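You operate a simulated robot arm through the tools that you are given. There is no shell and no other tool.

Carry out the task below with a simulated robot arm. There is one attempt and no reset: what you move stays moved.

Task
Check in both returns and sort them; arm only the one that goes back on the shelf.
Fine: use the book reader; no record goes in QUERY; switch the security block off again.

It is judged by the outcome, as a careful person would: the job done as asked, and still so three seconds after it is handed in. It fails if anything else is knocked over, pushed out of place, dropped, spilled or broken.

Robot
A 7-joint arm with a two-finger parallel gripper, fixed in place. Base frame: the origin is at the foot of the arm, x ahead of it, y to its left, z up; the work surface is at about z = 76. Units: cm, degrees, N and s.
Its first joint turns from -149.0 to 149.0 degrees. Payload 3.43 kg.
The tool frame sits at the grasp point between the pads (the TCP): z along the fingers, y along the line on which they close. The tips reach 3 cm beyond it. The gripper opens to 9.4 cm. The fingers are 2.8 cm wide and 1 cm thick; the gripper's body (5 by 9.6 cm) begins 5.5 cm behind the TCP.
Orientation is that of the tool frame in the base frame, as [roll, pitch, yaw] about the fixed x, y, z axes, in that order (R = Rz(yaw) Ry(pitch) Rx(roll)). With the fingers straight down and closing along the base's y, the tool's x points along the base's -x, its y along +y and its z along -z.

Tools
- The arm moves only by the tool step_arm. Its argument "increments" is a list of rows, each a list of 2 entries, a list of its own where there are three numbers: the shift along the tool's x, y, z in cm, then the turn, a rotation vector about the tool's x, y, z in rad. In form: [[[x, y, z], [ax, ay, az]], ...]. A call has 1 to 20 rows; each row shifts and turns the commanded pose from where the row before left it, along the tool's axes as they then stand. "grip" is the finger opening in cm, from 0 to 9.4, set as the call begins (left out, the last holds). Rows are played at 5 a second. More than 5 cm and 8.6 degrees between two rows, or a gripper value outside its range, and nothing of the call is played. A pose out of reach is approached as far as the arm can. The call stops where the force on the tool passes 40 N (or 10 N more than at its start, if that is more) or the arm is blocked; 0.2 s more then pass. Each finger travels about 4.5 cm/s and halts on what it meets, pressing with about 22 N; the grip force reading is that of the motor and also rises with nothing between the fingers. The clock runs only during rows and for 0.2 s after the last one: add rows that do not move to give the fingers time. It gives the time, the measured TCP pose, the force on the tool (base axes), the opening and the grip force at its end, in the units of the frame above (readings bear some noise), with the torque about the TCP (base axes, N m) and any sound that the robot's microphone picked up.
- Cameras (640 x 400 px; columns grow to the right, rows downward): "scene" is fixed at [5.11, -50.17, 161.29]; the picture's right is [0.70, -0.72, 0.00], its down [-0.30, -0.30, -0.91] and it looks along [0.65, 0.63, -0.42] (base axes); focal length 333 px, centre (320, 200). "wrist" rides on the gripper at [7.6, 1.4, -10.2] in the tool frame; the picture's right is [-0.18, 0.98, 0.00], its down [-0.75, -0.14, -0.64] and it looks along [-0.63, -0.12, 0.77] (tool axes); focal length 243 px, centre (320, 200). There is no depth. A picture from a camera that has moved, and an enlarged one, comes with that camera's place and axes in the base frame and with its lens.
- snapshot(camera): a new picture of that camera. It takes no simulated time.
- close_up(camera, box): a new picture of the part [left, top, right, bottom] of that camera's present view, enlarged. It takes no simulated time.
- hand_in(): hands the job in; it is judged then, once.

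Nothing tells you positions but the pictures and the camera data. Unless the task says otherwise, let go and move clear before handing in.

The tools are called after "Request:" by a JSON object that holds its "fn" and its "kwargs". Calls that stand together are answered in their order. step_arm: Moves the arm, as the interface text tells. Its arguments: {"type":"object","properties":{"increments":{"type":"array"},"grip":{"type":"number"}},"required":["increments"]} The other tools are called the same way: snapshot (camera) takes a picture; close_up (camera, box) takes an enlarged picture of a part of a camera's view; hand_in () hands the job in.

At the start:

```text
clock: 0.0
tcp_pos: [53.29, 83.08, 124.16]
tool_rot: [-179.9, 0.0, -180.0]
wrist_force: [1.2, -0.2, 0.7]
moment: [-0.03, -0.03, -0.03]
grip_width: 9.41
grip_force: 0.1
```

scene: 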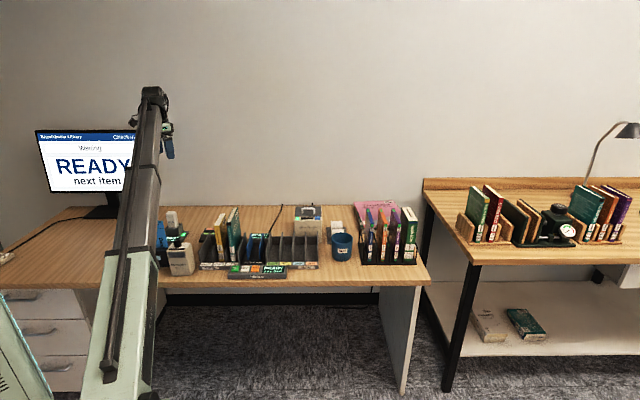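
wrist: 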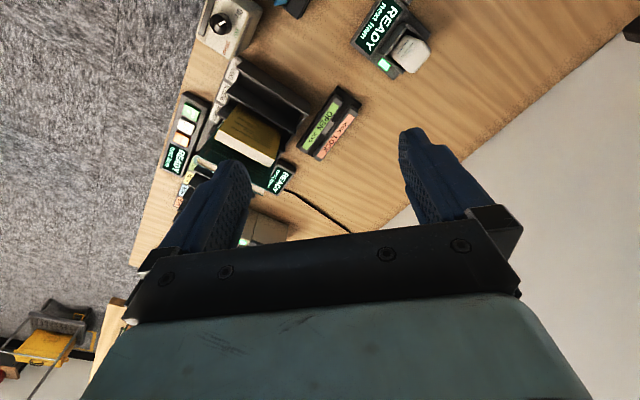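

I see a library desk with a monitor, several trays and readers, and a shelf table to the right. I'll take enlarged pictures first to read labels and understand the devices.

Request:
{"fn": "close_up", "kwargs": {"camera": "scene", "box": [150, 190, 310, 290]}}

Request:
{"fn": "close_up", "kwargs": {"camera": "scene", "box": [280, 190, 440, 290]}}

Request:
{"fn": "close_up", "kwargs": {"camera": "scene", "box": [440, 150, 640, 275]}}

Request:
{"fn": "close_up", "kwargs": {"camera": "scene", "box": [20, 110, 180, 210]}}

Request:
{"fn": "close_up", "kwargs": {"camera": "wrist", "box": [140, 0, 460, 200]}}

Request:
{"fn": "close_up", "kwargs": {"camera": "scene", "box": [0, 250, 160, 350]}}

```text
4.00 times, centred on (230, 240) of scene
camera zoom: at [5.11, -50.17, 161.29], right [0.7, -0.72, 0.0], down [-0.3, -0.3, -0.91], along [0.65, 0.63, -0.42], focal length 1334 px, centre (680, 40)
```

zoom: 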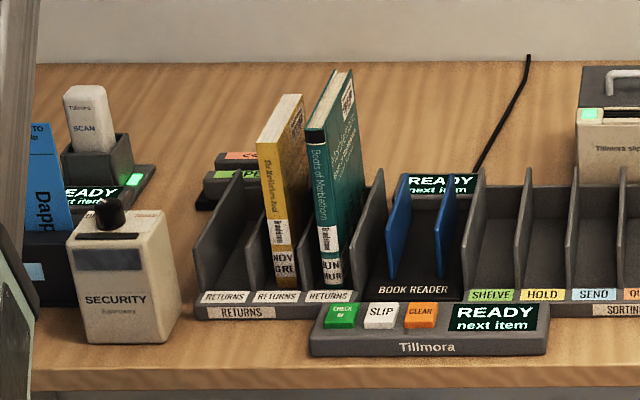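

```text
4.00 times, centred on (360, 240) of scene
camera zoom: at [5.11, -50.17, 161.29], right [0.7, -0.72, 0.0], down [-0.3, -0.3, -0.91], along [0.65, 0.63, -0.42], focal length 1334 px, centre (160, 40)
```

zoom: 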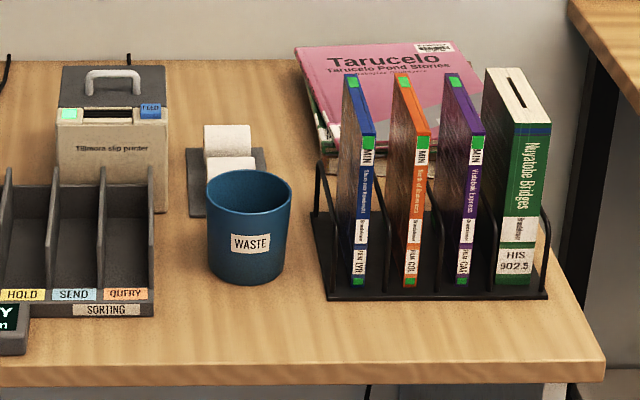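

```text
3.20 times, centred on (540, 212) of scene
camera zoom: at [5.11, -50.17, 161.29], right [0.7, -0.72, 0.0], down [-0.3, -0.3, -0.91], along [0.65, 0.63, -0.42], focal length 1067 px, centre (-384, 160)
```

zoom: 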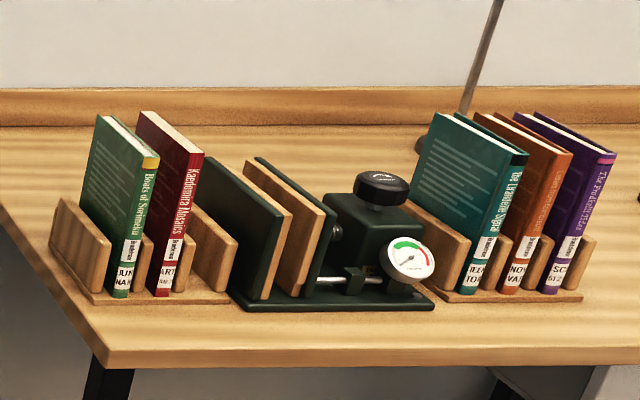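

```text
4.00 times, centred on (100, 160) of scene
camera zoom: at [5.11, -50.17, 161.29], right [0.7, -0.72, 0.0], down [-0.3, -0.3, -0.91], along [0.65, 0.63, -0.42], focal length 1334 px, centre (1200, 360)
```

zoom: 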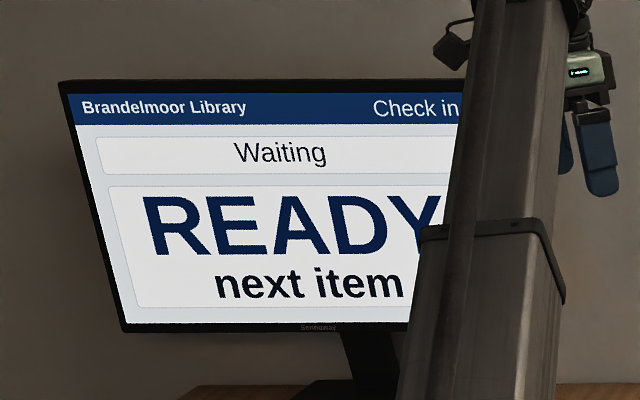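

```text
2.00 times, centred on (300, 100) of wrist
camera zoom: at [45.89, 84.58, 134.42], right [0.18, 0.98, 0.0], down [0.75, -0.14, 0.64], along [0.63, -0.12, -0.77], focal length 485 px, centre (360, 400)
```

zoom: 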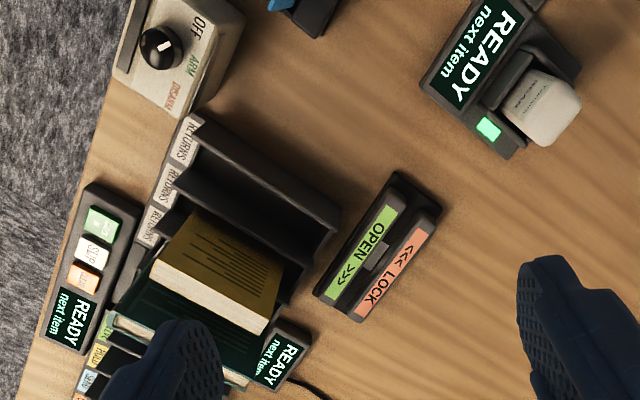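

```text
4.00 times, centred on (80, 300) of scene
camera zoom: at [5.11, -50.17, 161.29], right [0.7, -0.72, 0.0], down [-0.3, -0.3, -0.91], along [0.65, 0.63, -0.42], focal length 1334 px, centre (1280, -200)
```

zoom: 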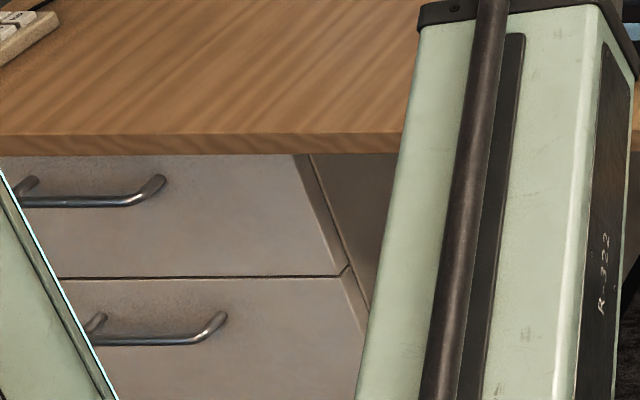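

The desk runs at about 45° to the base. It holds a RETURNS rack with two books, a BOOK READER, CHECK IN/SLIP/CLEAR buttons, SORTING slots (SHELVE/HOLD/SEND/QUERY) and a SECURITY block with a knob. I'll turn the tool to line up with the desk, staying high, so I can survey with the wrist camera.

Request:
{"fn": "step_arm", "kwargs": {"increments": [[[0, 0, 0], [0, 0, -0.131]], [[0, 0, 0], [0, 0, -0.131]], [[0, 0, 0], [0, 0, -0.131]], [[0, 0, 0], [0, 0, -0.131]], [[0, 0, 0], [0, 0, -0.131]], [[0, 0, 0], [0, 0, -0.1304]], [[0, 0, 0], [0, 0, 0]]]}}

Request:
{"fn": "snapshot", "kwargs": {"camera": "wrist"}}

Request:
{"fn": "snapshot", "kwargs": {"camera": "scene"}}

```text
clock: 1.6
tcp_pos: [53.43, 83.15, 124.13]
tool_rot: [179.9, -0.1, -134.8]
wrist_force: [-0.9, 0.4, 0.0]
moment: [0.0, 0.0, 0.0]
grip_width: 9.41
grip_force: 0.0
```

```text
taken
camera wrist: at [47.1, 78.76, 134.44], right [-0.57, 0.82, 0.0], down [0.63, 0.43, 0.64], along [0.53, 0.36, -0.77], focal length 243 px, centre (320, 200)
```

wrist: 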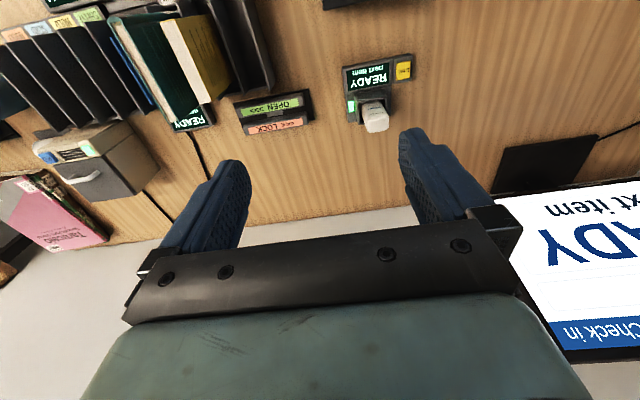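

```text
taken
```

scene: 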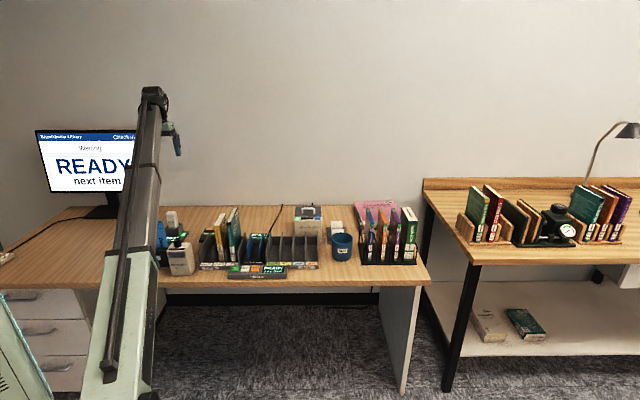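

The view now lines up with the desk. Next I'll pull back toward the robot and to the right, still high, to see the fronts of the devices.

Request:
{"fn": "step_arm", "kwargs": {"increments": [[[3.5, -3.0, 0], [0, 0, 0]], [[3.5, -3.0, 0], [0, 0, 0]], [[3.5, -3.0, 0], [0, 0, 0]], [[3.5, -3.0, 0], [0, 0, 0]], [[3.5, -3.0, 0], [0, 0, 0]], [[3.5, -3.0, 0], [0, 0, 0]], [[3.5, -3.0, 0], [0, 0, 0]], [[0, 0, 0], [0, 0, 0]]]}}

Request:
{"fn": "snapshot", "kwargs": {"camera": "wrist"}}

Request:
{"fn": "close_up", "kwargs": {"camera": "scene", "box": [120, 190, 320, 315]}}

```text
clock: 2.2
tcp_pos: [53.14, 74.72, 123.11]
tool_rot: [179.8, 1.1, -135.2]
wrist_force: [5.2, 0.2, -4.9]
moment: [0.36, 0.22, 0.29]
grip_width: 9.4
grip_force: 0.1
out of reach, approached as far as the arm can: row 2, 3
stopped in row 3: the force on the tool passed its limit at 43 N (the readings are from after the stop); the commanded pose is now the measured one
```

```text
taken
camera wrist: at [46.68, 70.15, 133.15], right [-0.56, 0.83, 0.01], down [0.63, 0.42, 0.66], along [0.54, 0.37, -0.75], focal length 243 px, centre (320, 200)
```

wrist: 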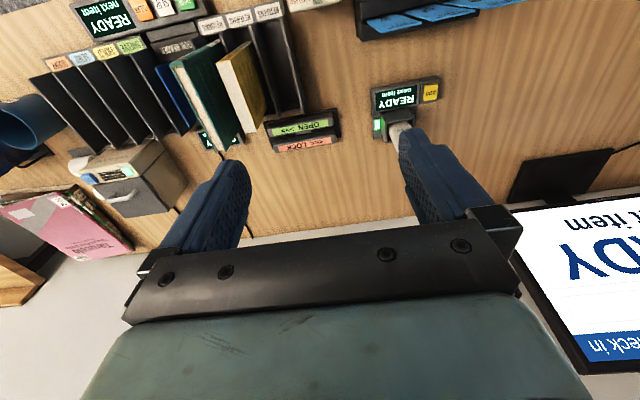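

```text
3.20 times, centred on (220, 252) of scene
camera zoom: at [5.11, -50.17, 161.29], right [0.7, -0.72, 0.0], down [-0.3, -0.3, -0.91], along [0.65, 0.63, -0.42], focal length 1067 px, centre (640, 32)
```

zoom: 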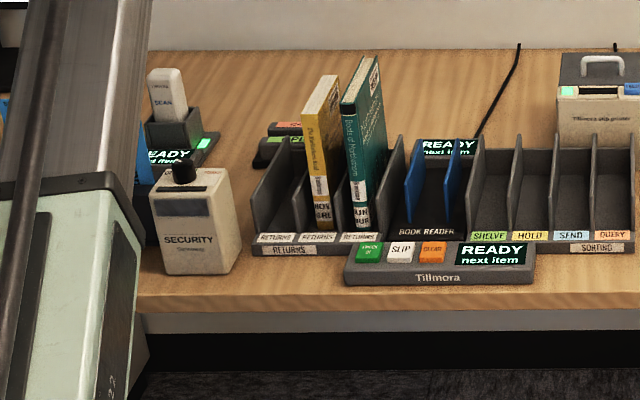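

The arm stopped at a reach limit while pulling back at this height, with nothing touched. I'll move sideways to the right first in smaller steps.

Request:
{"fn": "step_arm", "kwargs": {"increments": [[[0, -2.5, 0], [0, 0, 0]], [[0, -2.5, 0], [0, 0, 0]], [[0, -2.5, 0], [0, 0, 0]], [[0, -2.5, 0], [0, 0, 0]], [[0, -2.5, 0], [0, 0, 0]], [[0, 0, 0], [0, 0, 0]]]}}

```text
clock: 2.8
tcp_pos: [55.48, 72.3, 123.06]
tool_rot: [179.6, 1.5, -135.6]
wrist_force: [5.1, 0.4, -5.6]
moment: [0.29, 0.19, 0.23]
grip_width: 9.4
grip_force: 0.0
stopped in row 2: the force on the tool passed its limit at 46 N (the readings are from after the stop); the commanded pose is now the measured one
```

Stopped again with an unexpected force, though nothing should be in the way at this height. I'll check both views to see what is happening.

Request:
{"fn": "snapshot", "kwargs": {"camera": "scene"}}

Request:
{"fn": "step_arm", "kwargs": {"increments": [[[0, 0, 0], [0, 0, 0]], [[0, 0, 0], [0, 0, 0]]]}}

Request:
{"fn": "snapshot", "kwargs": {"camera": "wrist"}}

```text
taken
```

scene: 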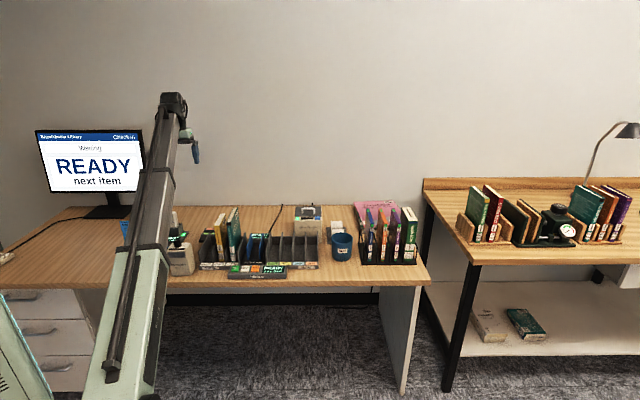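

```text
clock: 3.4
tcp_pos: [55.54, 72.2, 122.99]
tool_rot: [179.8, 1.4, -135.7]
wrist_force: [4.9, 2.5, -9.6]
moment: [0.32, 0.01, 0.18]
grip_width: 9.41
grip_force: 0.1
```

```text
taken
camera wrist: at [49.01, 67.77, 133.11], right [-0.56, 0.83, 0.01], down [0.63, 0.41, 0.66], along [0.54, 0.37, -0.75], focal length 243 px, centre (320, 200)
```

wrist: 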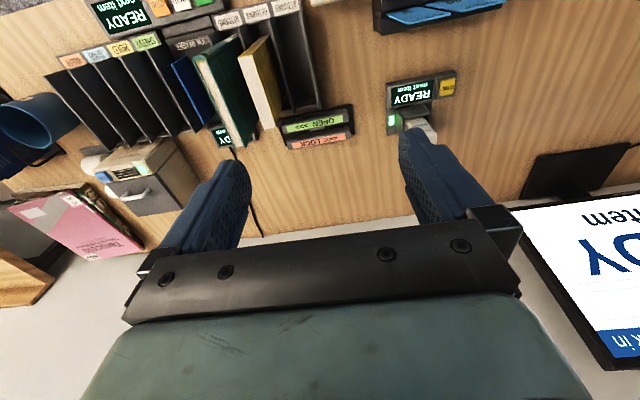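

A small force remains, most likely the wrist folding to its limit this high up. I'll lower the tool, still well clear of everything, to relax it.

Request:
{"fn": "step_arm", "kwargs": {"increments": [[[0, 0, 1.0], [0, 0, 0]], [[0, 0, 1.5], [0, 0, 0]], [[0, 0, 2.0], [0, 0, 0]], [[0, 0, 2.0], [0, 0, 0]], [[0, 0, 2.0], [0, 0, 0]], [[0, 0, 1.5], [0, 0, 0]], [[0, 0, 0], [0, 0, 0]]]}}

```text
clock: 5.0
tcp_pos: [55.6, 72.4, 113.01]
tool_rot: [179.8, 1.4, -135.6]
wrist_force: [-0.2, 0.6, 0.4]
moment: [0.01, -0.02, -0.04]
grip_width: 9.43
grip_force: 0.1
```

The force is gone, so lower heights work. Now I'll retract toward the robot while watching the force.

Request:
{"fn": "step_arm", "kwargs": {"increments": [[[2, -1, 0], [0, 0, 0]], [[2, -1, 0], [0, 0, 0]], [[2, -1, 0], [0, 0, 0]], [[2, -1, 0], [0, 0, 0]], [[2, -1, 0], [0, 0, 0]], [[0, 0, 0], [0, 0, 0]]]}}

Request:
{"fn": "snapshot", "kwargs": {"camera": "wrist"}}

```text
clock: 6.4
tcp_pos: [51.89, 61.64, 112.81]
tool_rot: [179.7, 1.4, -135.6]
wrist_force: [-0.5, -0.1, -1.1]
moment: [0.0, -0.03, 0.01]
grip_width: 9.41
grip_force: 0.1
```

```text
taken
camera wrist: at [45.53, 57.25, 122.86], right [-0.56, 0.83, 0.01], down [0.63, 0.41, 0.66], along [0.54, 0.37, -0.75], focal length 243 px, centre (320, 200)
```

wrist: 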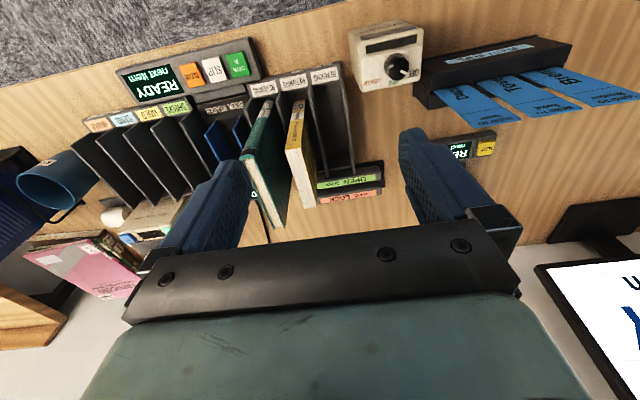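

Good view now. I'll zoom in on each of the devices.

Request:
{"fn": "close_up", "kwargs": {"camera": "wrist", "box": [340, 10, 640, 160]}}

Request:
{"fn": "close_up", "kwargs": {"camera": "wrist", "box": [70, 40, 350, 220]}}

Request:
{"fn": "close_up", "kwargs": {"camera": "wrist", "box": [230, 50, 390, 150]}}

Request:
{"fn": "close_up", "kwargs": {"camera": "scene", "box": [100, 200, 200, 280]}}

Request:
{"fn": "close_up", "kwargs": {"camera": "scene", "box": [180, 190, 300, 290]}}

```text
2.13 times, centred on (490, 85) of wrist
camera zoom: at [45.53, 57.25, 122.86], right [-0.56, 0.83, 0.01], down [0.63, 0.41, 0.66], along [0.54, 0.37, -0.75], focal length 518 px, centre (-43, 445)
```

zoom: 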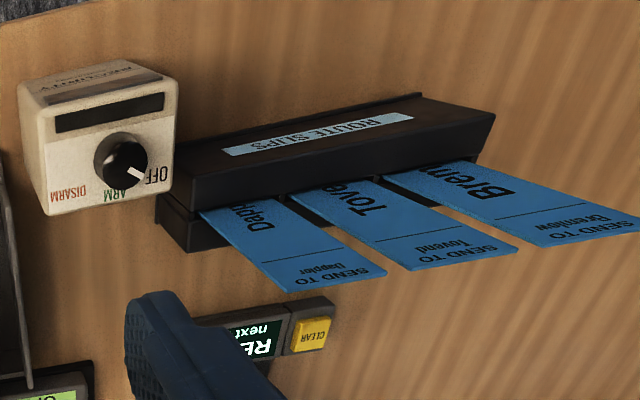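

```text
2.22 times, centred on (210, 130) of wrist
camera zoom: at [45.53, 57.25, 122.86], right [-0.56, 0.83, 0.01], down [0.63, 0.41, 0.66], along [0.54, 0.37, -0.75], focal length 539 px, centre (564, 356)
```

zoom: 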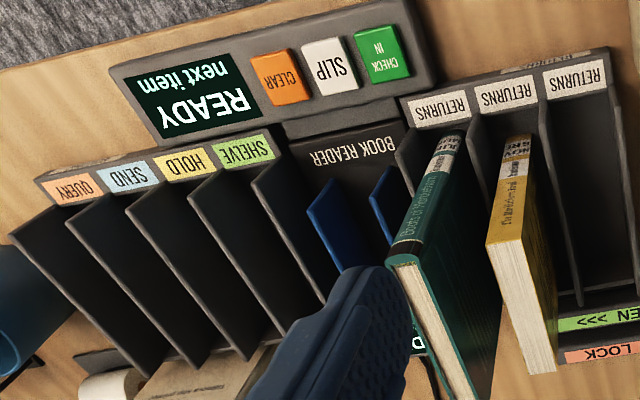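

```text
4.00 times, centred on (310, 100) of wrist
camera zoom: at [45.53, 57.25, 122.86], right [-0.56, 0.83, 0.01], down [0.63, 0.41, 0.66], along [0.54, 0.37, -0.75], focal length 970 px, centre (360, 600)
```

zoom: 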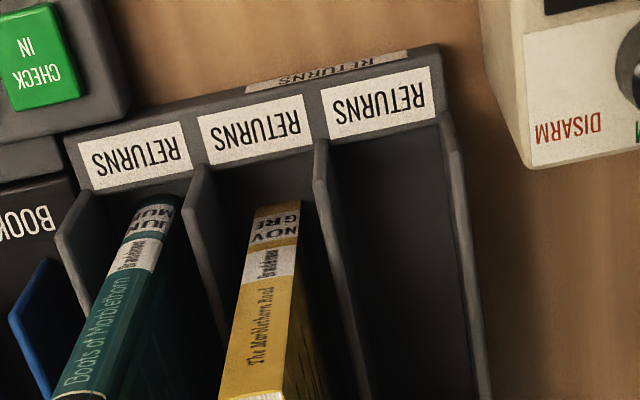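

```text
5.00 times, centred on (150, 240) of scene
camera zoom: at [5.11, -50.17, 161.29], right [0.7, -0.72, 0.0], down [-0.3, -0.3, -0.91], along [0.65, 0.63, -0.42], focal length 1667 px, centre (1170, 0)
```

zoom: 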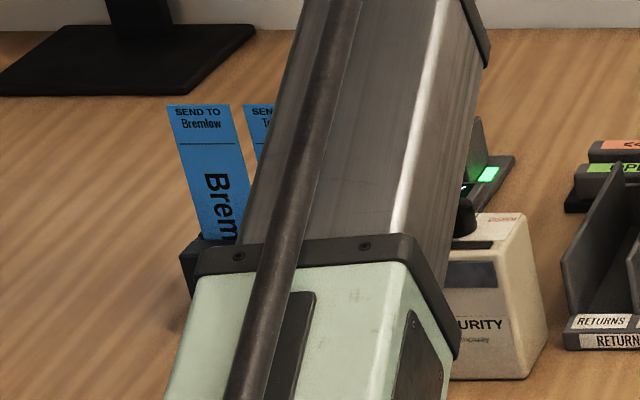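

```text
4.00 times, centred on (240, 240) of scene
camera zoom: at [5.11, -50.17, 161.29], right [0.7, -0.72, 0.0], down [-0.3, -0.3, -0.91], along [0.65, 0.63, -0.42], focal length 1334 px, centre (640, 40)
```

zoom: 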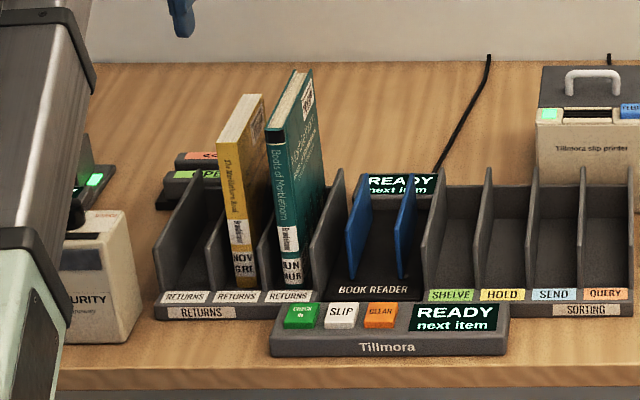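

I can see a ROUTE SLIPS holder, the security knob at OFF, the reader and the sorting slots. I'll level the tool and shift right to centre on the reader, then map positions.

Request:
{"fn": "step_arm", "kwargs": {"increments": [[[0.5, -1.5, 0], [0.005, 0.0244, -0.0105]], [[0.8, -2.5, 0], [0, 0, 0]], [[0.8, -2.5, 0], [0, 0, 0]], [[0.8, -2.5, 0], [0, 0, 0]], [[0.8, -2.5, 0], [0, 0, 0]], [[0.8, -2.5, 0], [0, 0, 0]], [[0.5, -1.5, 0], [0, 0, 0]], [[0, 0, 0], [0, 0, 0]]]}}

Request:
{"fn": "snapshot", "kwargs": {"camera": "wrist"}}

Request:
{"fn": "snapshot", "kwargs": {"camera": "scene"}}

```text
clock: 8.2
tcp_pos: [59.39, 47.37, 112.74]
tool_rot: [-180.0, 0.1, -135.0]
wrist_force: [3.2, 19.0, -23.7]
moment: [-1.25, -1.29, -1.16]
grip_width: 9.4
grip_force: 0.0
```

```text
taken
camera wrist: at [53.06, 43.02, 122.96], right [-0.56, 0.83, 0.0], down [0.63, 0.43, 0.64], along [0.53, 0.36, -0.77], focal length 243 px, centre (320, 200)
```

wrist: 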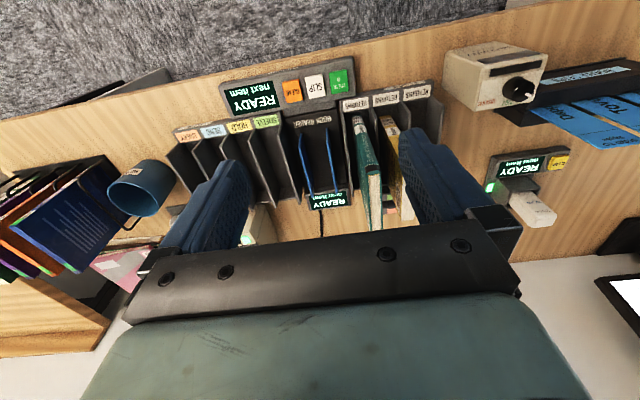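

```text
taken
```

scene: 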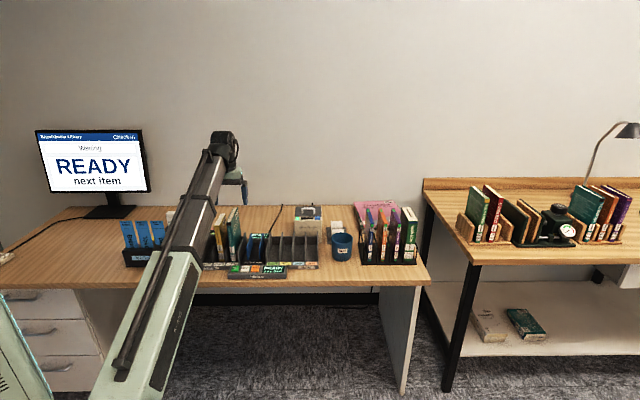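

The wrist is folding against its limit again here (force rose to about 24 N). I'll lower the tool straight down a little, since there is clear space over the desk front.

Request:
{"fn": "step_arm", "kwargs": {"increments": [[[0, 0, 1.5], [0, 0, 0]], [[0, 0, 1.5], [0, 0, 0]], [[0, 0, 1.5], [0, 0, 0]], [[0, 0, 1.5], [0, 0, 0]], [[0, 0, 0], [0, 0, 0]]]}}

Request:
{"fn": "snapshot", "kwargs": {"camera": "wrist"}}

```text
clock: 9.4
tcp_pos: [59.45, 47.33, 106.69]
tool_rot: [-179.9, 0.0, -135.0]
wrist_force: [-0.5, 0.1, 0.5]
moment: [-0.01, -0.03, 0.0]
grip_width: 9.39
grip_force: 0.0
```

```text
taken
camera wrist: at [53.03, 42.94, 117.01], right [-0.56, 0.83, 0.0], down [0.63, 0.43, 0.64], along [0.53, 0.36, -0.77], focal length 243 px, centre (320, 200)
```

wrist: 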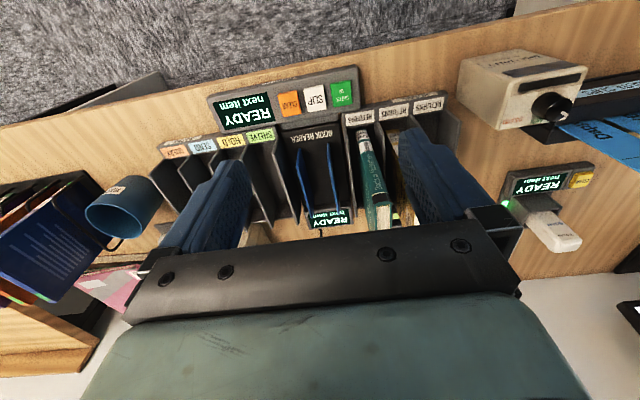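

Force is back to zero. Now I'll zoom in to measure positions of the reader, returns, buttons and sorting slots.

Request:
{"fn": "close_up", "kwargs": {"camera": "wrist", "box": [200, 70, 360, 170]}}

Request:
{"fn": "close_up", "kwargs": {"camera": "wrist", "box": [270, 80, 470, 205]}}

Request:
{"fn": "close_up", "kwargs": {"camera": "wrist", "box": [440, 40, 600, 140]}}

Request:
{"fn": "close_up", "kwargs": {"camera": "wrist", "box": [150, 120, 310, 220]}}

```text
4.00 times, centred on (280, 120) of wrist
camera zoom: at [53.03, 42.94, 117.01], right [-0.56, 0.83, 0.0], down [0.63, 0.43, 0.64], along [0.53, 0.36, -0.77], focal length 970 px, centre (480, 520)
```

zoom: 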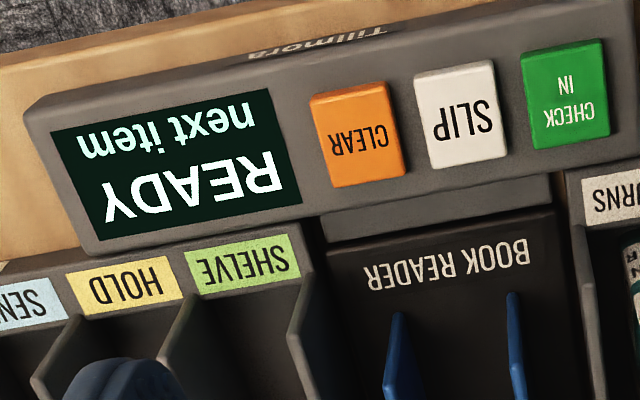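

```text
3.20 times, centred on (370, 142) of wrist
camera zoom: at [53.03, 42.94, 117.01], right [-0.56, 0.83, 0.0], down [0.63, 0.43, 0.64], along [0.53, 0.36, -0.77], focal length 776 px, centre (160, 384)
```

zoom: 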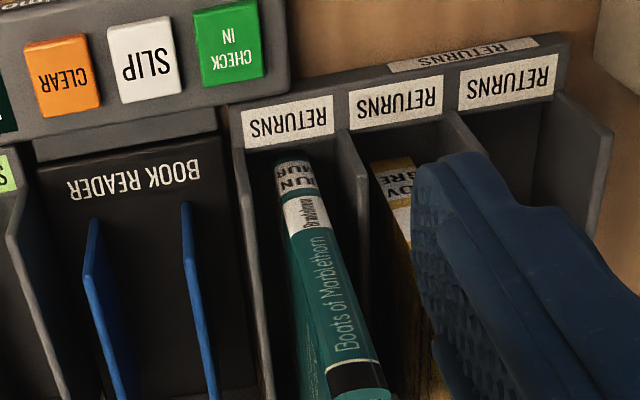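

```text
4.00 times, centred on (520, 90) of wrist
camera zoom: at [53.03, 42.94, 117.01], right [-0.56, 0.83, 0.0], down [0.63, 0.43, 0.64], along [0.53, 0.36, -0.77], focal length 970 px, centre (-480, 640)
```

zoom: 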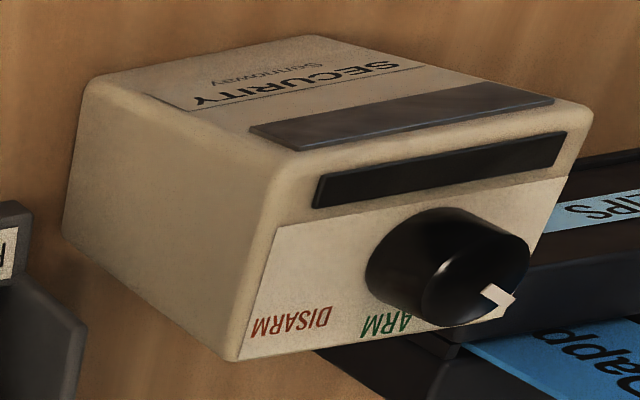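

```text
4.00 times, centred on (230, 170) of wrist
camera zoom: at [53.03, 42.94, 117.01], right [-0.56, 0.83, 0.0], down [0.63, 0.43, 0.64], along [0.53, 0.36, -0.77], focal length 970 px, centre (680, 320)
```

zoom: 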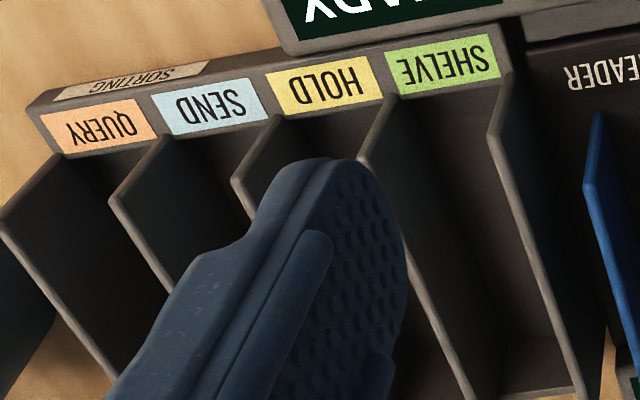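

The layout is clear: the teal book is in the right-hand RETURNS slot with the reader just right of it, and the sorting slots are spaced about 5.3 cm. I'll move above the teal book with the fingers narrowed and check alignment.

Request:
{"fn": "step_arm", "kwargs": {"increments": [[[-2, 1, 0], [0, 0, 0]], [[-2.5, 1, 0], [0, 0, 0.0]], [[-2.5, 1, 0.5], [0, 0, 0]], [[-2.5, 1, 0.7], [0, 0, 0]], [[-2.5, 0.7, 0.5], [0, 0, 0]], [[-2, 0.4, 0.5], [0, 0, 0]], [[-1.5, 0, 0.5], [0, 0, 0]], [[0, 0, 0], [0, 0, 0]]], "grip": 4.6}}

Request:
{"fn": "snapshot", "kwargs": {"camera": "wrist"}}

Request:
{"fn": "close_up", "kwargs": {"camera": "scene", "box": [180, 180, 300, 280]}}

```text
clock: 11.2
tcp_pos: [66.8, 62.04, 104.09]
tool_rot: [180.0, 0.0, -135.0]
wrist_force: [0.3, 0.4, 0.7]
moment: [-0.02, -0.02, -0.04]
grip_width: 4.61
grip_force: 0.0
```

```text
taken
camera wrist: at [60.45, 57.65, 114.31], right [-0.56, 0.83, 0.0], down [0.63, 0.43, 0.64], along [0.53, 0.36, -0.77], focal length 243 px, centre (320, 200)
```

wrist: 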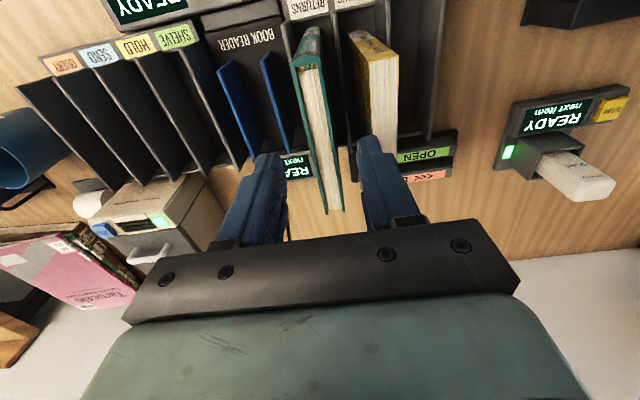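

```text
4.00 times, centred on (240, 230) of scene
camera zoom: at [5.11, -50.17, 161.29], right [0.7, -0.72, 0.0], down [-0.3, -0.3, -0.91], along [0.65, 0.63, -0.42], focal length 1334 px, centre (640, 80)
```

zoom: 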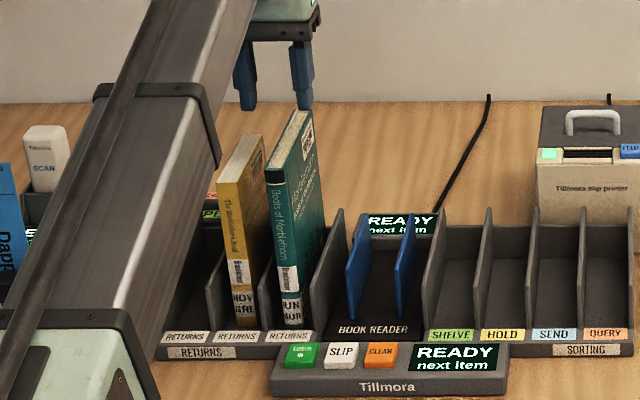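

The teal book is centred near s≈3.5 cm in desk coordinates, about 2.1 cm thick with its top at z≈95. I'll centre on it, narrow the fingers a bit to clear the yellow book, and descend to grip height.

Request:
{"fn": "step_arm", "kwargs": {"increments": [[[0, -0.15, 0], [0, 0, 0]], [[0, 0, 2], [0, 0, 0]], [[0, 0, 2], [0, 0, 0]], [[0, 0, 2], [0, 0, 0]], [[0, 0, 2], [0, 0, 0]], [[0, 0, 2], [0, 0, 0]], [[0, 0, 1.5], [0, 0, 0]], [[0, 0, 1.0], [0, 0, 0]], [[0, 0, 0], [0, 0, 0]]], "grip": 4.3}}

Request:
{"fn": "snapshot", "kwargs": {"camera": "wrist"}}

Request:
{"fn": "close_up", "kwargs": {"camera": "scene", "box": [180, 180, 300, 280]}}

```text
clock: 13.2
tcp_pos: [66.91, 61.8, 91.47]
tool_rot: [179.9, 0.0, -134.9]
wrist_force: [-0.2, 0.7, 1.4]
moment: [0.02, 0.03, 0.01]
grip_width: 4.34
grip_force: 0.1
```

```text
taken
camera wrist: at [60.65, 57.49, 101.88], right [-0.56, 0.83, 0.0], down [0.63, 0.43, 0.64], along [0.53, 0.36, -0.77], focal length 243 px, centre (320, 200)
```

wrist: 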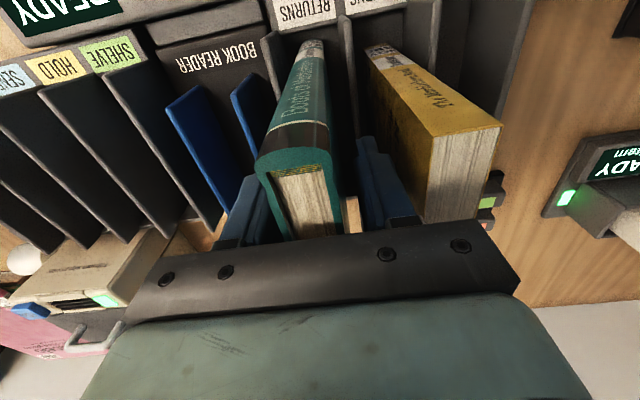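

```text
4.00 times, centred on (240, 230) of scene
camera zoom: at [5.11, -50.17, 161.29], right [0.7, -0.72, 0.0], down [-0.3, -0.3, -0.91], along [0.65, 0.63, -0.42], focal length 1334 px, centre (640, 80)
```

zoom: 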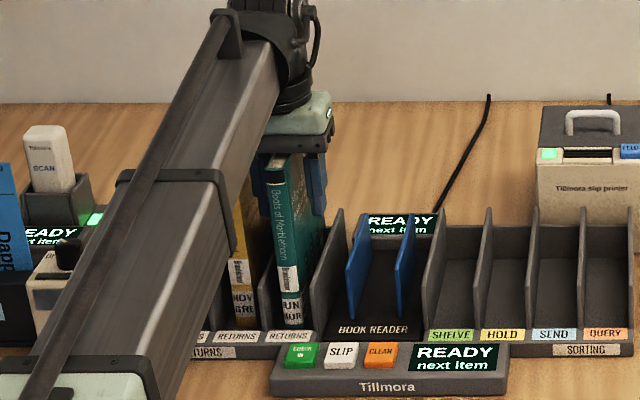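

The fingers straddle the teal book with clearance on both sides. I'll close on it.

Request:
{"fn": "step_arm", "kwargs": {"increments": [[[0, 0, 0], [0, 0, 0]], [[0, 0, 0], [0, 0, 0]], [[0, 0, 0], [0, 0, 0]], [[0, 0, 0], [0, 0, 0]], [[0, 0, 0], [0, 0, 0]]], "grip": 0}}

Request:
{"fn": "snapshot", "kwargs": {"camera": "wrist"}}

```text
clock: 14.4
tcp_pos: [67.0, 61.75, 91.66]
tool_rot: [-179.9, -0.1, -134.9]
wrist_force: [-0.1, 1.5, -0.9]
moment: [0.1, 0.04, 0.05]
grip_width: 2.44
grip_force: 21.9
```

```text
taken
camera wrist: at [60.65, 57.5, 101.89], right [-0.56, 0.83, 0.0], down [0.63, 0.43, 0.64], along [0.53, 0.36, -0.77], focal length 243 px, centre (320, 200)
```

wrist: 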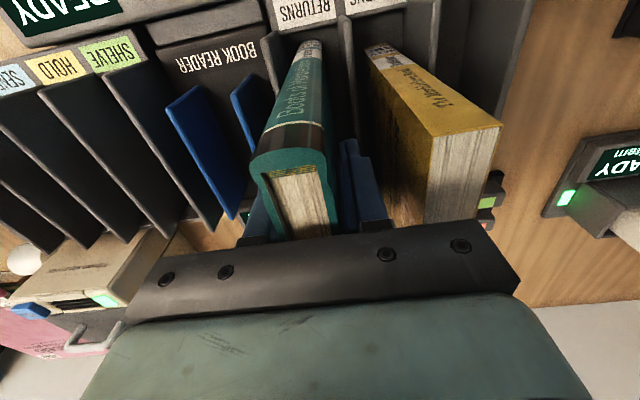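

Gripped at 2.4 cm thickness with full grip force. I'll lift it straight up, out of the rack.

Request:
{"fn": "step_arm", "kwargs": {"increments": [[[0, 0, -0.7], [0, 0, 0]], [[0, 0, -1.2], [0, 0, 0]], [[0, 0, -1.5], [0, 0, 0]], [[0, 0, -1.5], [0, 0, 0]], [[0, 0, -1.5], [0, 0, 0]], [[0, 0, -1.5], [0, 0, 0]], [[0, 0, -1.5], [0, 0, 0]], [[0, 0, -1.5], [0, 0, 0]], [[0, 0, -0.8], [0, 0, 0]], [[0, 0, 0], [0, 0, 0]]]}}

Request:
{"fn": "snapshot", "kwargs": {"camera": "wrist"}}

Request:
{"fn": "close_up", "kwargs": {"camera": "scene", "box": [180, 180, 300, 280]}}

```text
clock: 16.6
tcp_pos: [66.88, 61.85, 103.13]
tool_rot: [-180.0, 0.0, -135.0]
wrist_force: [-0.2, -0.2, -3.3]
moment: [-0.05, 0.02, 0.01]
grip_width: 2.43
grip_force: 22.1
```

```text
taken
camera wrist: at [60.61, 57.51, 113.47], right [-0.56, 0.83, 0.0], down [0.63, 0.43, 0.64], along [0.53, 0.36, -0.77], focal length 243 px, centre (320, 200)
```

wrist: 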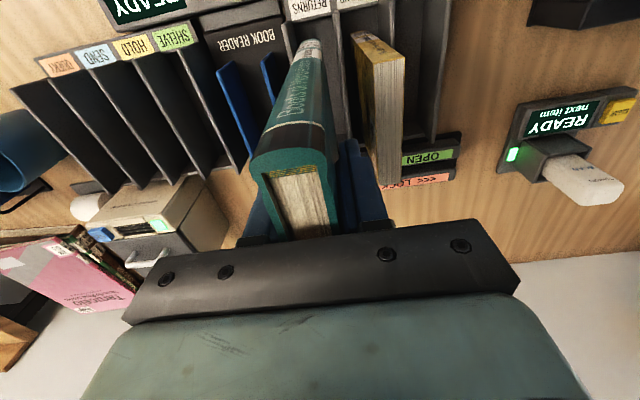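

```text
4.00 times, centred on (240, 230) of scene
camera zoom: at [5.11, -50.17, 161.29], right [0.7, -0.72, 0.0], down [-0.3, -0.3, -0.91], along [0.65, 0.63, -0.42], focal length 1334 px, centre (640, 80)
```

zoom: 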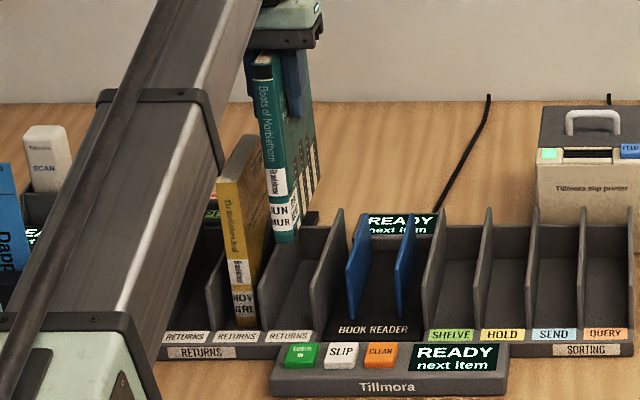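

The book is up and clear of the rack. I'll zoom in on the reader flaps to find the slot centre accurately before moving over.

Request:
{"fn": "close_up", "kwargs": {"camera": "wrist", "box": [180, 20, 340, 120]}}

Request:
{"fn": "close_up", "kwargs": {"camera": "scene", "box": [235, 225, 285, 275]}}

```text
4.00 times, centred on (260, 70) of wrist
camera zoom: at [60.61, 57.51, 113.47], right [-0.56, 0.83, 0.0], down [0.63, 0.43, 0.64], along [0.53, 0.36, -0.77], focal length 970 px, centre (560, 720)
```

zoom: 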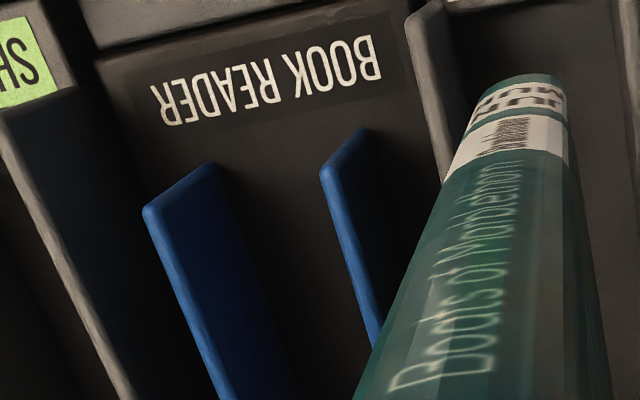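

```text
8.00 times, centred on (260, 250) of scene
camera zoom: at [5.11, -50.17, 161.29], right [0.7, -0.72, 0.0], down [-0.3, -0.3, -0.91], along [0.65, 0.63, -0.42], focal length 2667 px, centre (800, -200)
```

zoom: 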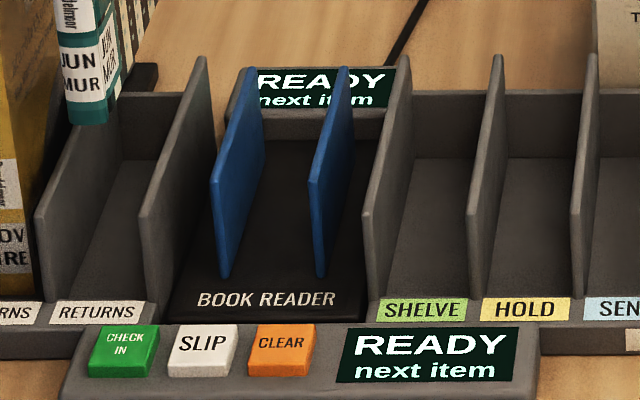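

From the wrist view the reader flaps are at s≈9.4 and 14.4 cm, so the slot centre is s≈11.9. I'll carry the book there at its present height and check.

Request:
{"fn": "step_arm", "kwargs": {"increments": [[[0, -1, 0], [0, 0, 0]], [[0, -1.8, 0], [0, 0, 0]], [[0, -1.8, 0], [0, 0, 0]], [[0, -1.8, 0], [0, 0, 0]], [[0, -1.3, 0], [0, 0, 0]], [[0, -0.65, 0], [0, 0, 0]], [[0, 0, 0], [0, 0, 0]], [[0, 0, 0], [0, 0, 0]]]}}

Request:
{"fn": "snapshot", "kwargs": {"camera": "wrist"}}

Request:
{"fn": "close_up", "kwargs": {"camera": "scene", "box": [200, 190, 300, 270]}}

```text
clock: 18.4
tcp_pos: [72.67, 55.9, 103.24]
tool_rot: [-179.9, 0.0, -135.0]
wrist_force: [-0.3, 0.2, -2.5]
moment: [-0.04, 0.05, -0.01]
grip_width: 2.46
grip_force: 22.0
```

```text
taken
camera wrist: at [66.45, 51.51, 113.55], right [-0.56, 0.83, 0.0], down [0.63, 0.43, 0.64], along [0.53, 0.36, -0.77], focal length 243 px, centre (320, 200)
```

wrist: 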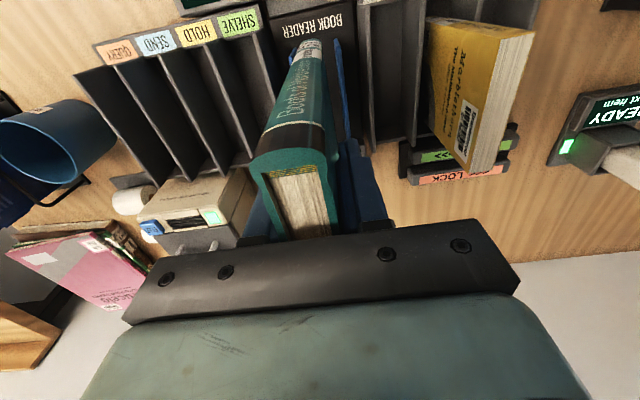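

```text
5.00 times, centred on (250, 230) of scene
camera zoom: at [5.11, -50.17, 161.29], right [0.7, -0.72, 0.0], down [-0.3, -0.3, -0.91], along [0.65, 0.63, -0.42], focal length 1667 px, centre (670, 50)
```

zoom: 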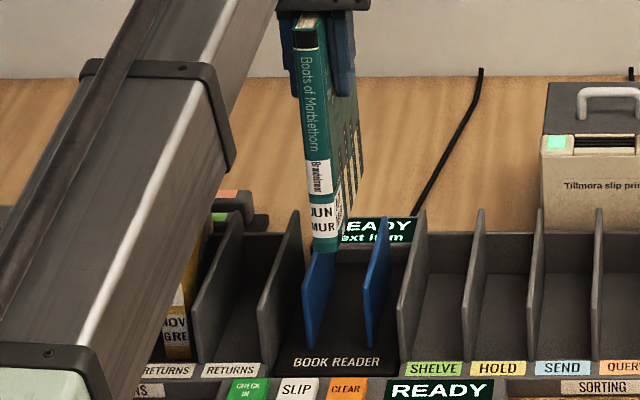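

The book is over the reader by my numbers (s=11.86). I'll zoom in on the wrist view to confirm it sits between the blue flaps.

Request:
{"fn": "close_up", "kwargs": {"camera": "wrist", "box": [240, 0, 400, 100]}}

Request:
{"fn": "close_up", "kwargs": {"camera": "wrist", "box": [240, 60, 400, 240]}}

```text
4.00 times, centred on (320, 50) of wrist
camera zoom: at [66.45, 51.51, 113.55], right [-0.56, 0.83, 0.0], down [0.63, 0.43, 0.64], along [0.53, 0.36, -0.77], focal length 970 px, centre (320, 800)
```

zoom: 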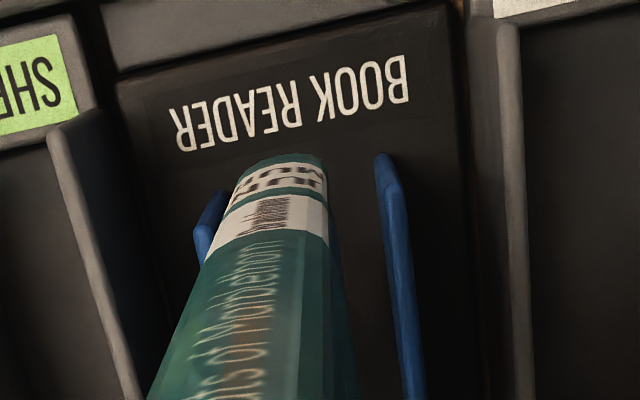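

```text
2.22 times, centred on (320, 150) of wrist
camera zoom: at [66.45, 51.51, 113.55], right [-0.56, 0.83, 0.0], down [0.63, 0.43, 0.64], along [0.53, 0.36, -0.77], focal length 539 px, centre (320, 311)
```

zoom: 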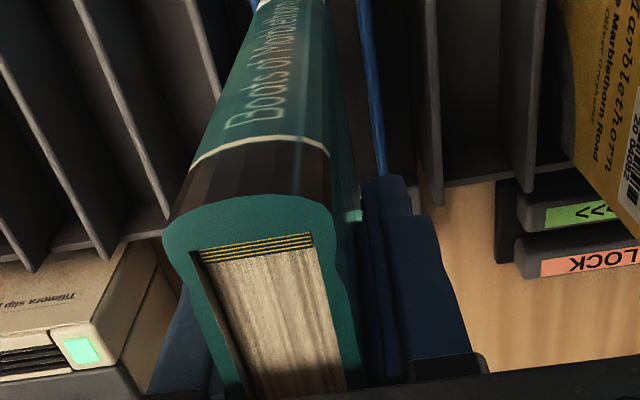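

The flaps measure s≈9.45 and 14.55, so the book sits within about 0.15 cm of centre. I'll shift slightly and lower it into the reader, stopping just above the floor.

Request:
{"fn": "step_arm", "kwargs": {"increments": [[[0, -0.12, 0], [0, 0, 0]], [[0, 0, 1.2], [0, 0, 0]], [[0, 0, 1.6], [0, 0, 0]], [[0, 0, 1.6], [0, 0, 0]], [[0, 0, 1.6], [0, 0, 0]], [[0, 0, 1.6], [0, 0, 0]], [[0, 0, 1.5], [0, 0, 0]], [[0, 0, 1.2], [0, 0, 0]], [[0, 0, 0.5], [0, 0, 0]], [[0, 0, 0], [0, 0, 0]]]}}

Request:
{"fn": "snapshot", "kwargs": {"camera": "wrist"}}

Request:
{"fn": "close_up", "kwargs": {"camera": "scene", "box": [200, 190, 300, 270]}}

```text
clock: 20.6
tcp_pos: [72.74, 55.69, 92.43]
tool_rot: [-180.0, 0.0, -135.0]
wrist_force: [-0.6, 0.8, -2.9]
moment: [-0.04, 0.05, 0.0]
grip_width: 2.42
grip_force: 21.8
```

```text
taken
camera wrist: at [66.52, 51.41, 102.7], right [-0.56, 0.83, 0.0], down [0.63, 0.43, 0.64], along [0.53, 0.36, -0.77], focal length 243 px, centre (320, 200)
```

wrist: 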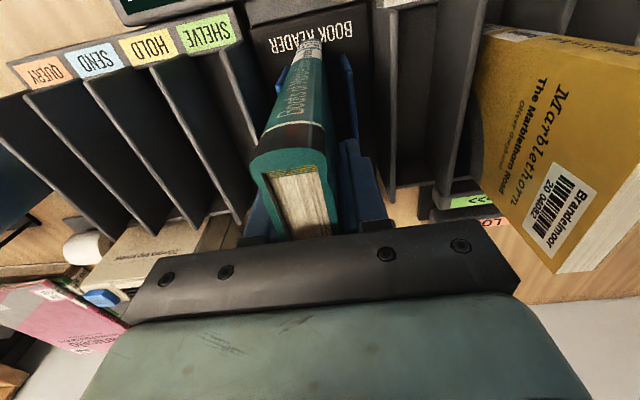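

```text
5.00 times, centred on (250, 230) of scene
camera zoom: at [5.11, -50.17, 161.29], right [0.7, -0.72, 0.0], down [-0.3, -0.3, -0.91], along [0.65, 0.63, -0.42], focal length 1667 px, centre (670, 50)
```

zoom: 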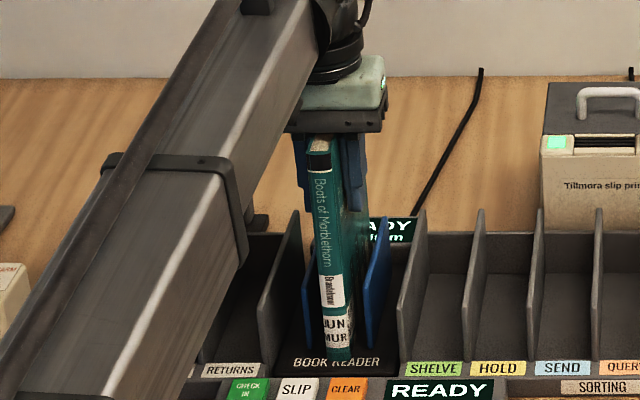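

The book is just above the reader floor, but its spine overlaps the label at the front edge. I'll shift it back about 0.7 cm and then lower gently until it touches.

Request:
{"fn": "step_arm", "kwargs": {"increments": [[[-0.35, 0, 0], [0, 0, 0]], [[-0.35, 0, 0], [0, 0, 0]], [[0, 0, 0.2], [0, 0, 0]], [[0, 0, 0.2], [0, 0, 0]], [[0, 0, 0.2], [0, 0, 0]], [[0, 0, 0.2], [0, 0, 0]], [[0, 0, 0], [0, 0, 0]]]}}

```text
clock: 22.2
tcp_pos: [73.24, 56.25, 91.82]
tool_rot: [-180.0, 0.1, -135.0]
wrist_force: [5.1, 1.9, 39.0]
moment: [-0.5, 0.28, 0.03]
grip_width: 2.42
grip_force: 22.0
```

The book is on the reader floor, pressing a bit hard. I'll ease off slightly, then look at the displays.

Request:
{"fn": "step_arm", "kwargs": {"increments": [[[0, 0, -0.2], [0, 0, 0]], [[0, 0, 0], [0, 0, 0]], [[0, 0, 0], [0, 0, 0]]]}}

Request:
{"fn": "snapshot", "kwargs": {"camera": "wrist"}}

Request:
{"fn": "snapshot", "kwargs": {"camera": "scene"}}

Request:
{"fn": "close_up", "kwargs": {"camera": "scene", "box": [200, 210, 300, 290]}}

Request:
{"fn": "close_up", "kwargs": {"camera": "scene", "box": [20, 110, 180, 210]}}

```text
clock: 23.0
tcp_pos: [73.36, 56.33, 91.85]
tool_rot: [-180.0, 0.0, -134.9]
wrist_force: [-0.2, -2.7, 14.9]
moment: [0.41, -0.69, -0.01]
grip_width: 2.4
grip_force: 22.1
```

```text
taken
camera wrist: at [66.99, 51.92, 102.13], right [-0.56, 0.83, 0.0], down [0.63, 0.43, 0.64], along [0.53, 0.36, -0.77], focal length 243 px, centre (320, 200)
```

wrist: 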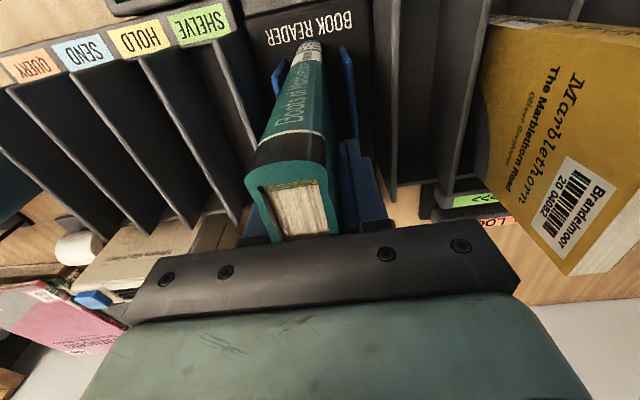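

```text
taken
```

scene: 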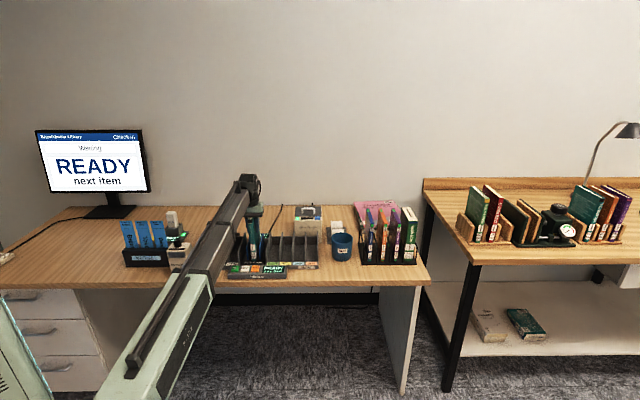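

```text
5.00 times, centred on (250, 250) of scene
camera zoom: at [5.11, -50.17, 161.29], right [0.7, -0.72, 0.0], down [-0.3, -0.3, -0.91], along [0.65, 0.63, -0.42], focal length 1667 px, centre (670, -50)
```

zoom: 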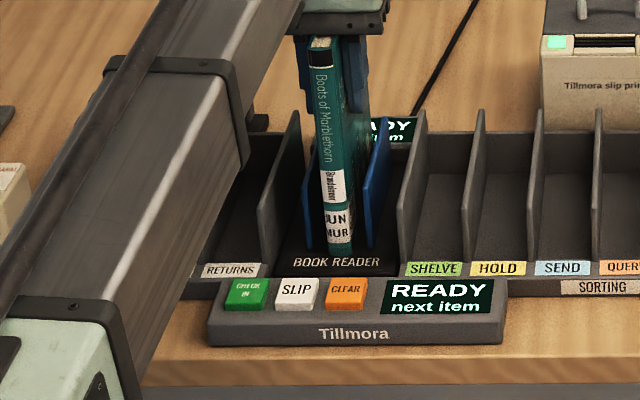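

```text
4.00 times, centred on (100, 160) of scene
camera zoom: at [5.11, -50.17, 161.29], right [0.7, -0.72, 0.0], down [-0.3, -0.3, -0.91], along [0.65, 0.63, -0.42], focal length 1334 px, centre (1200, 360)
```

zoom: 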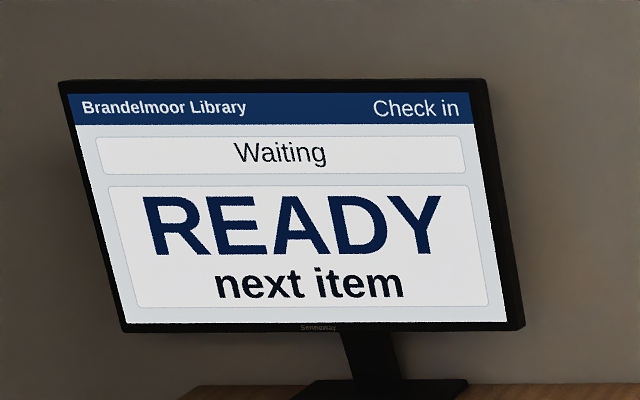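

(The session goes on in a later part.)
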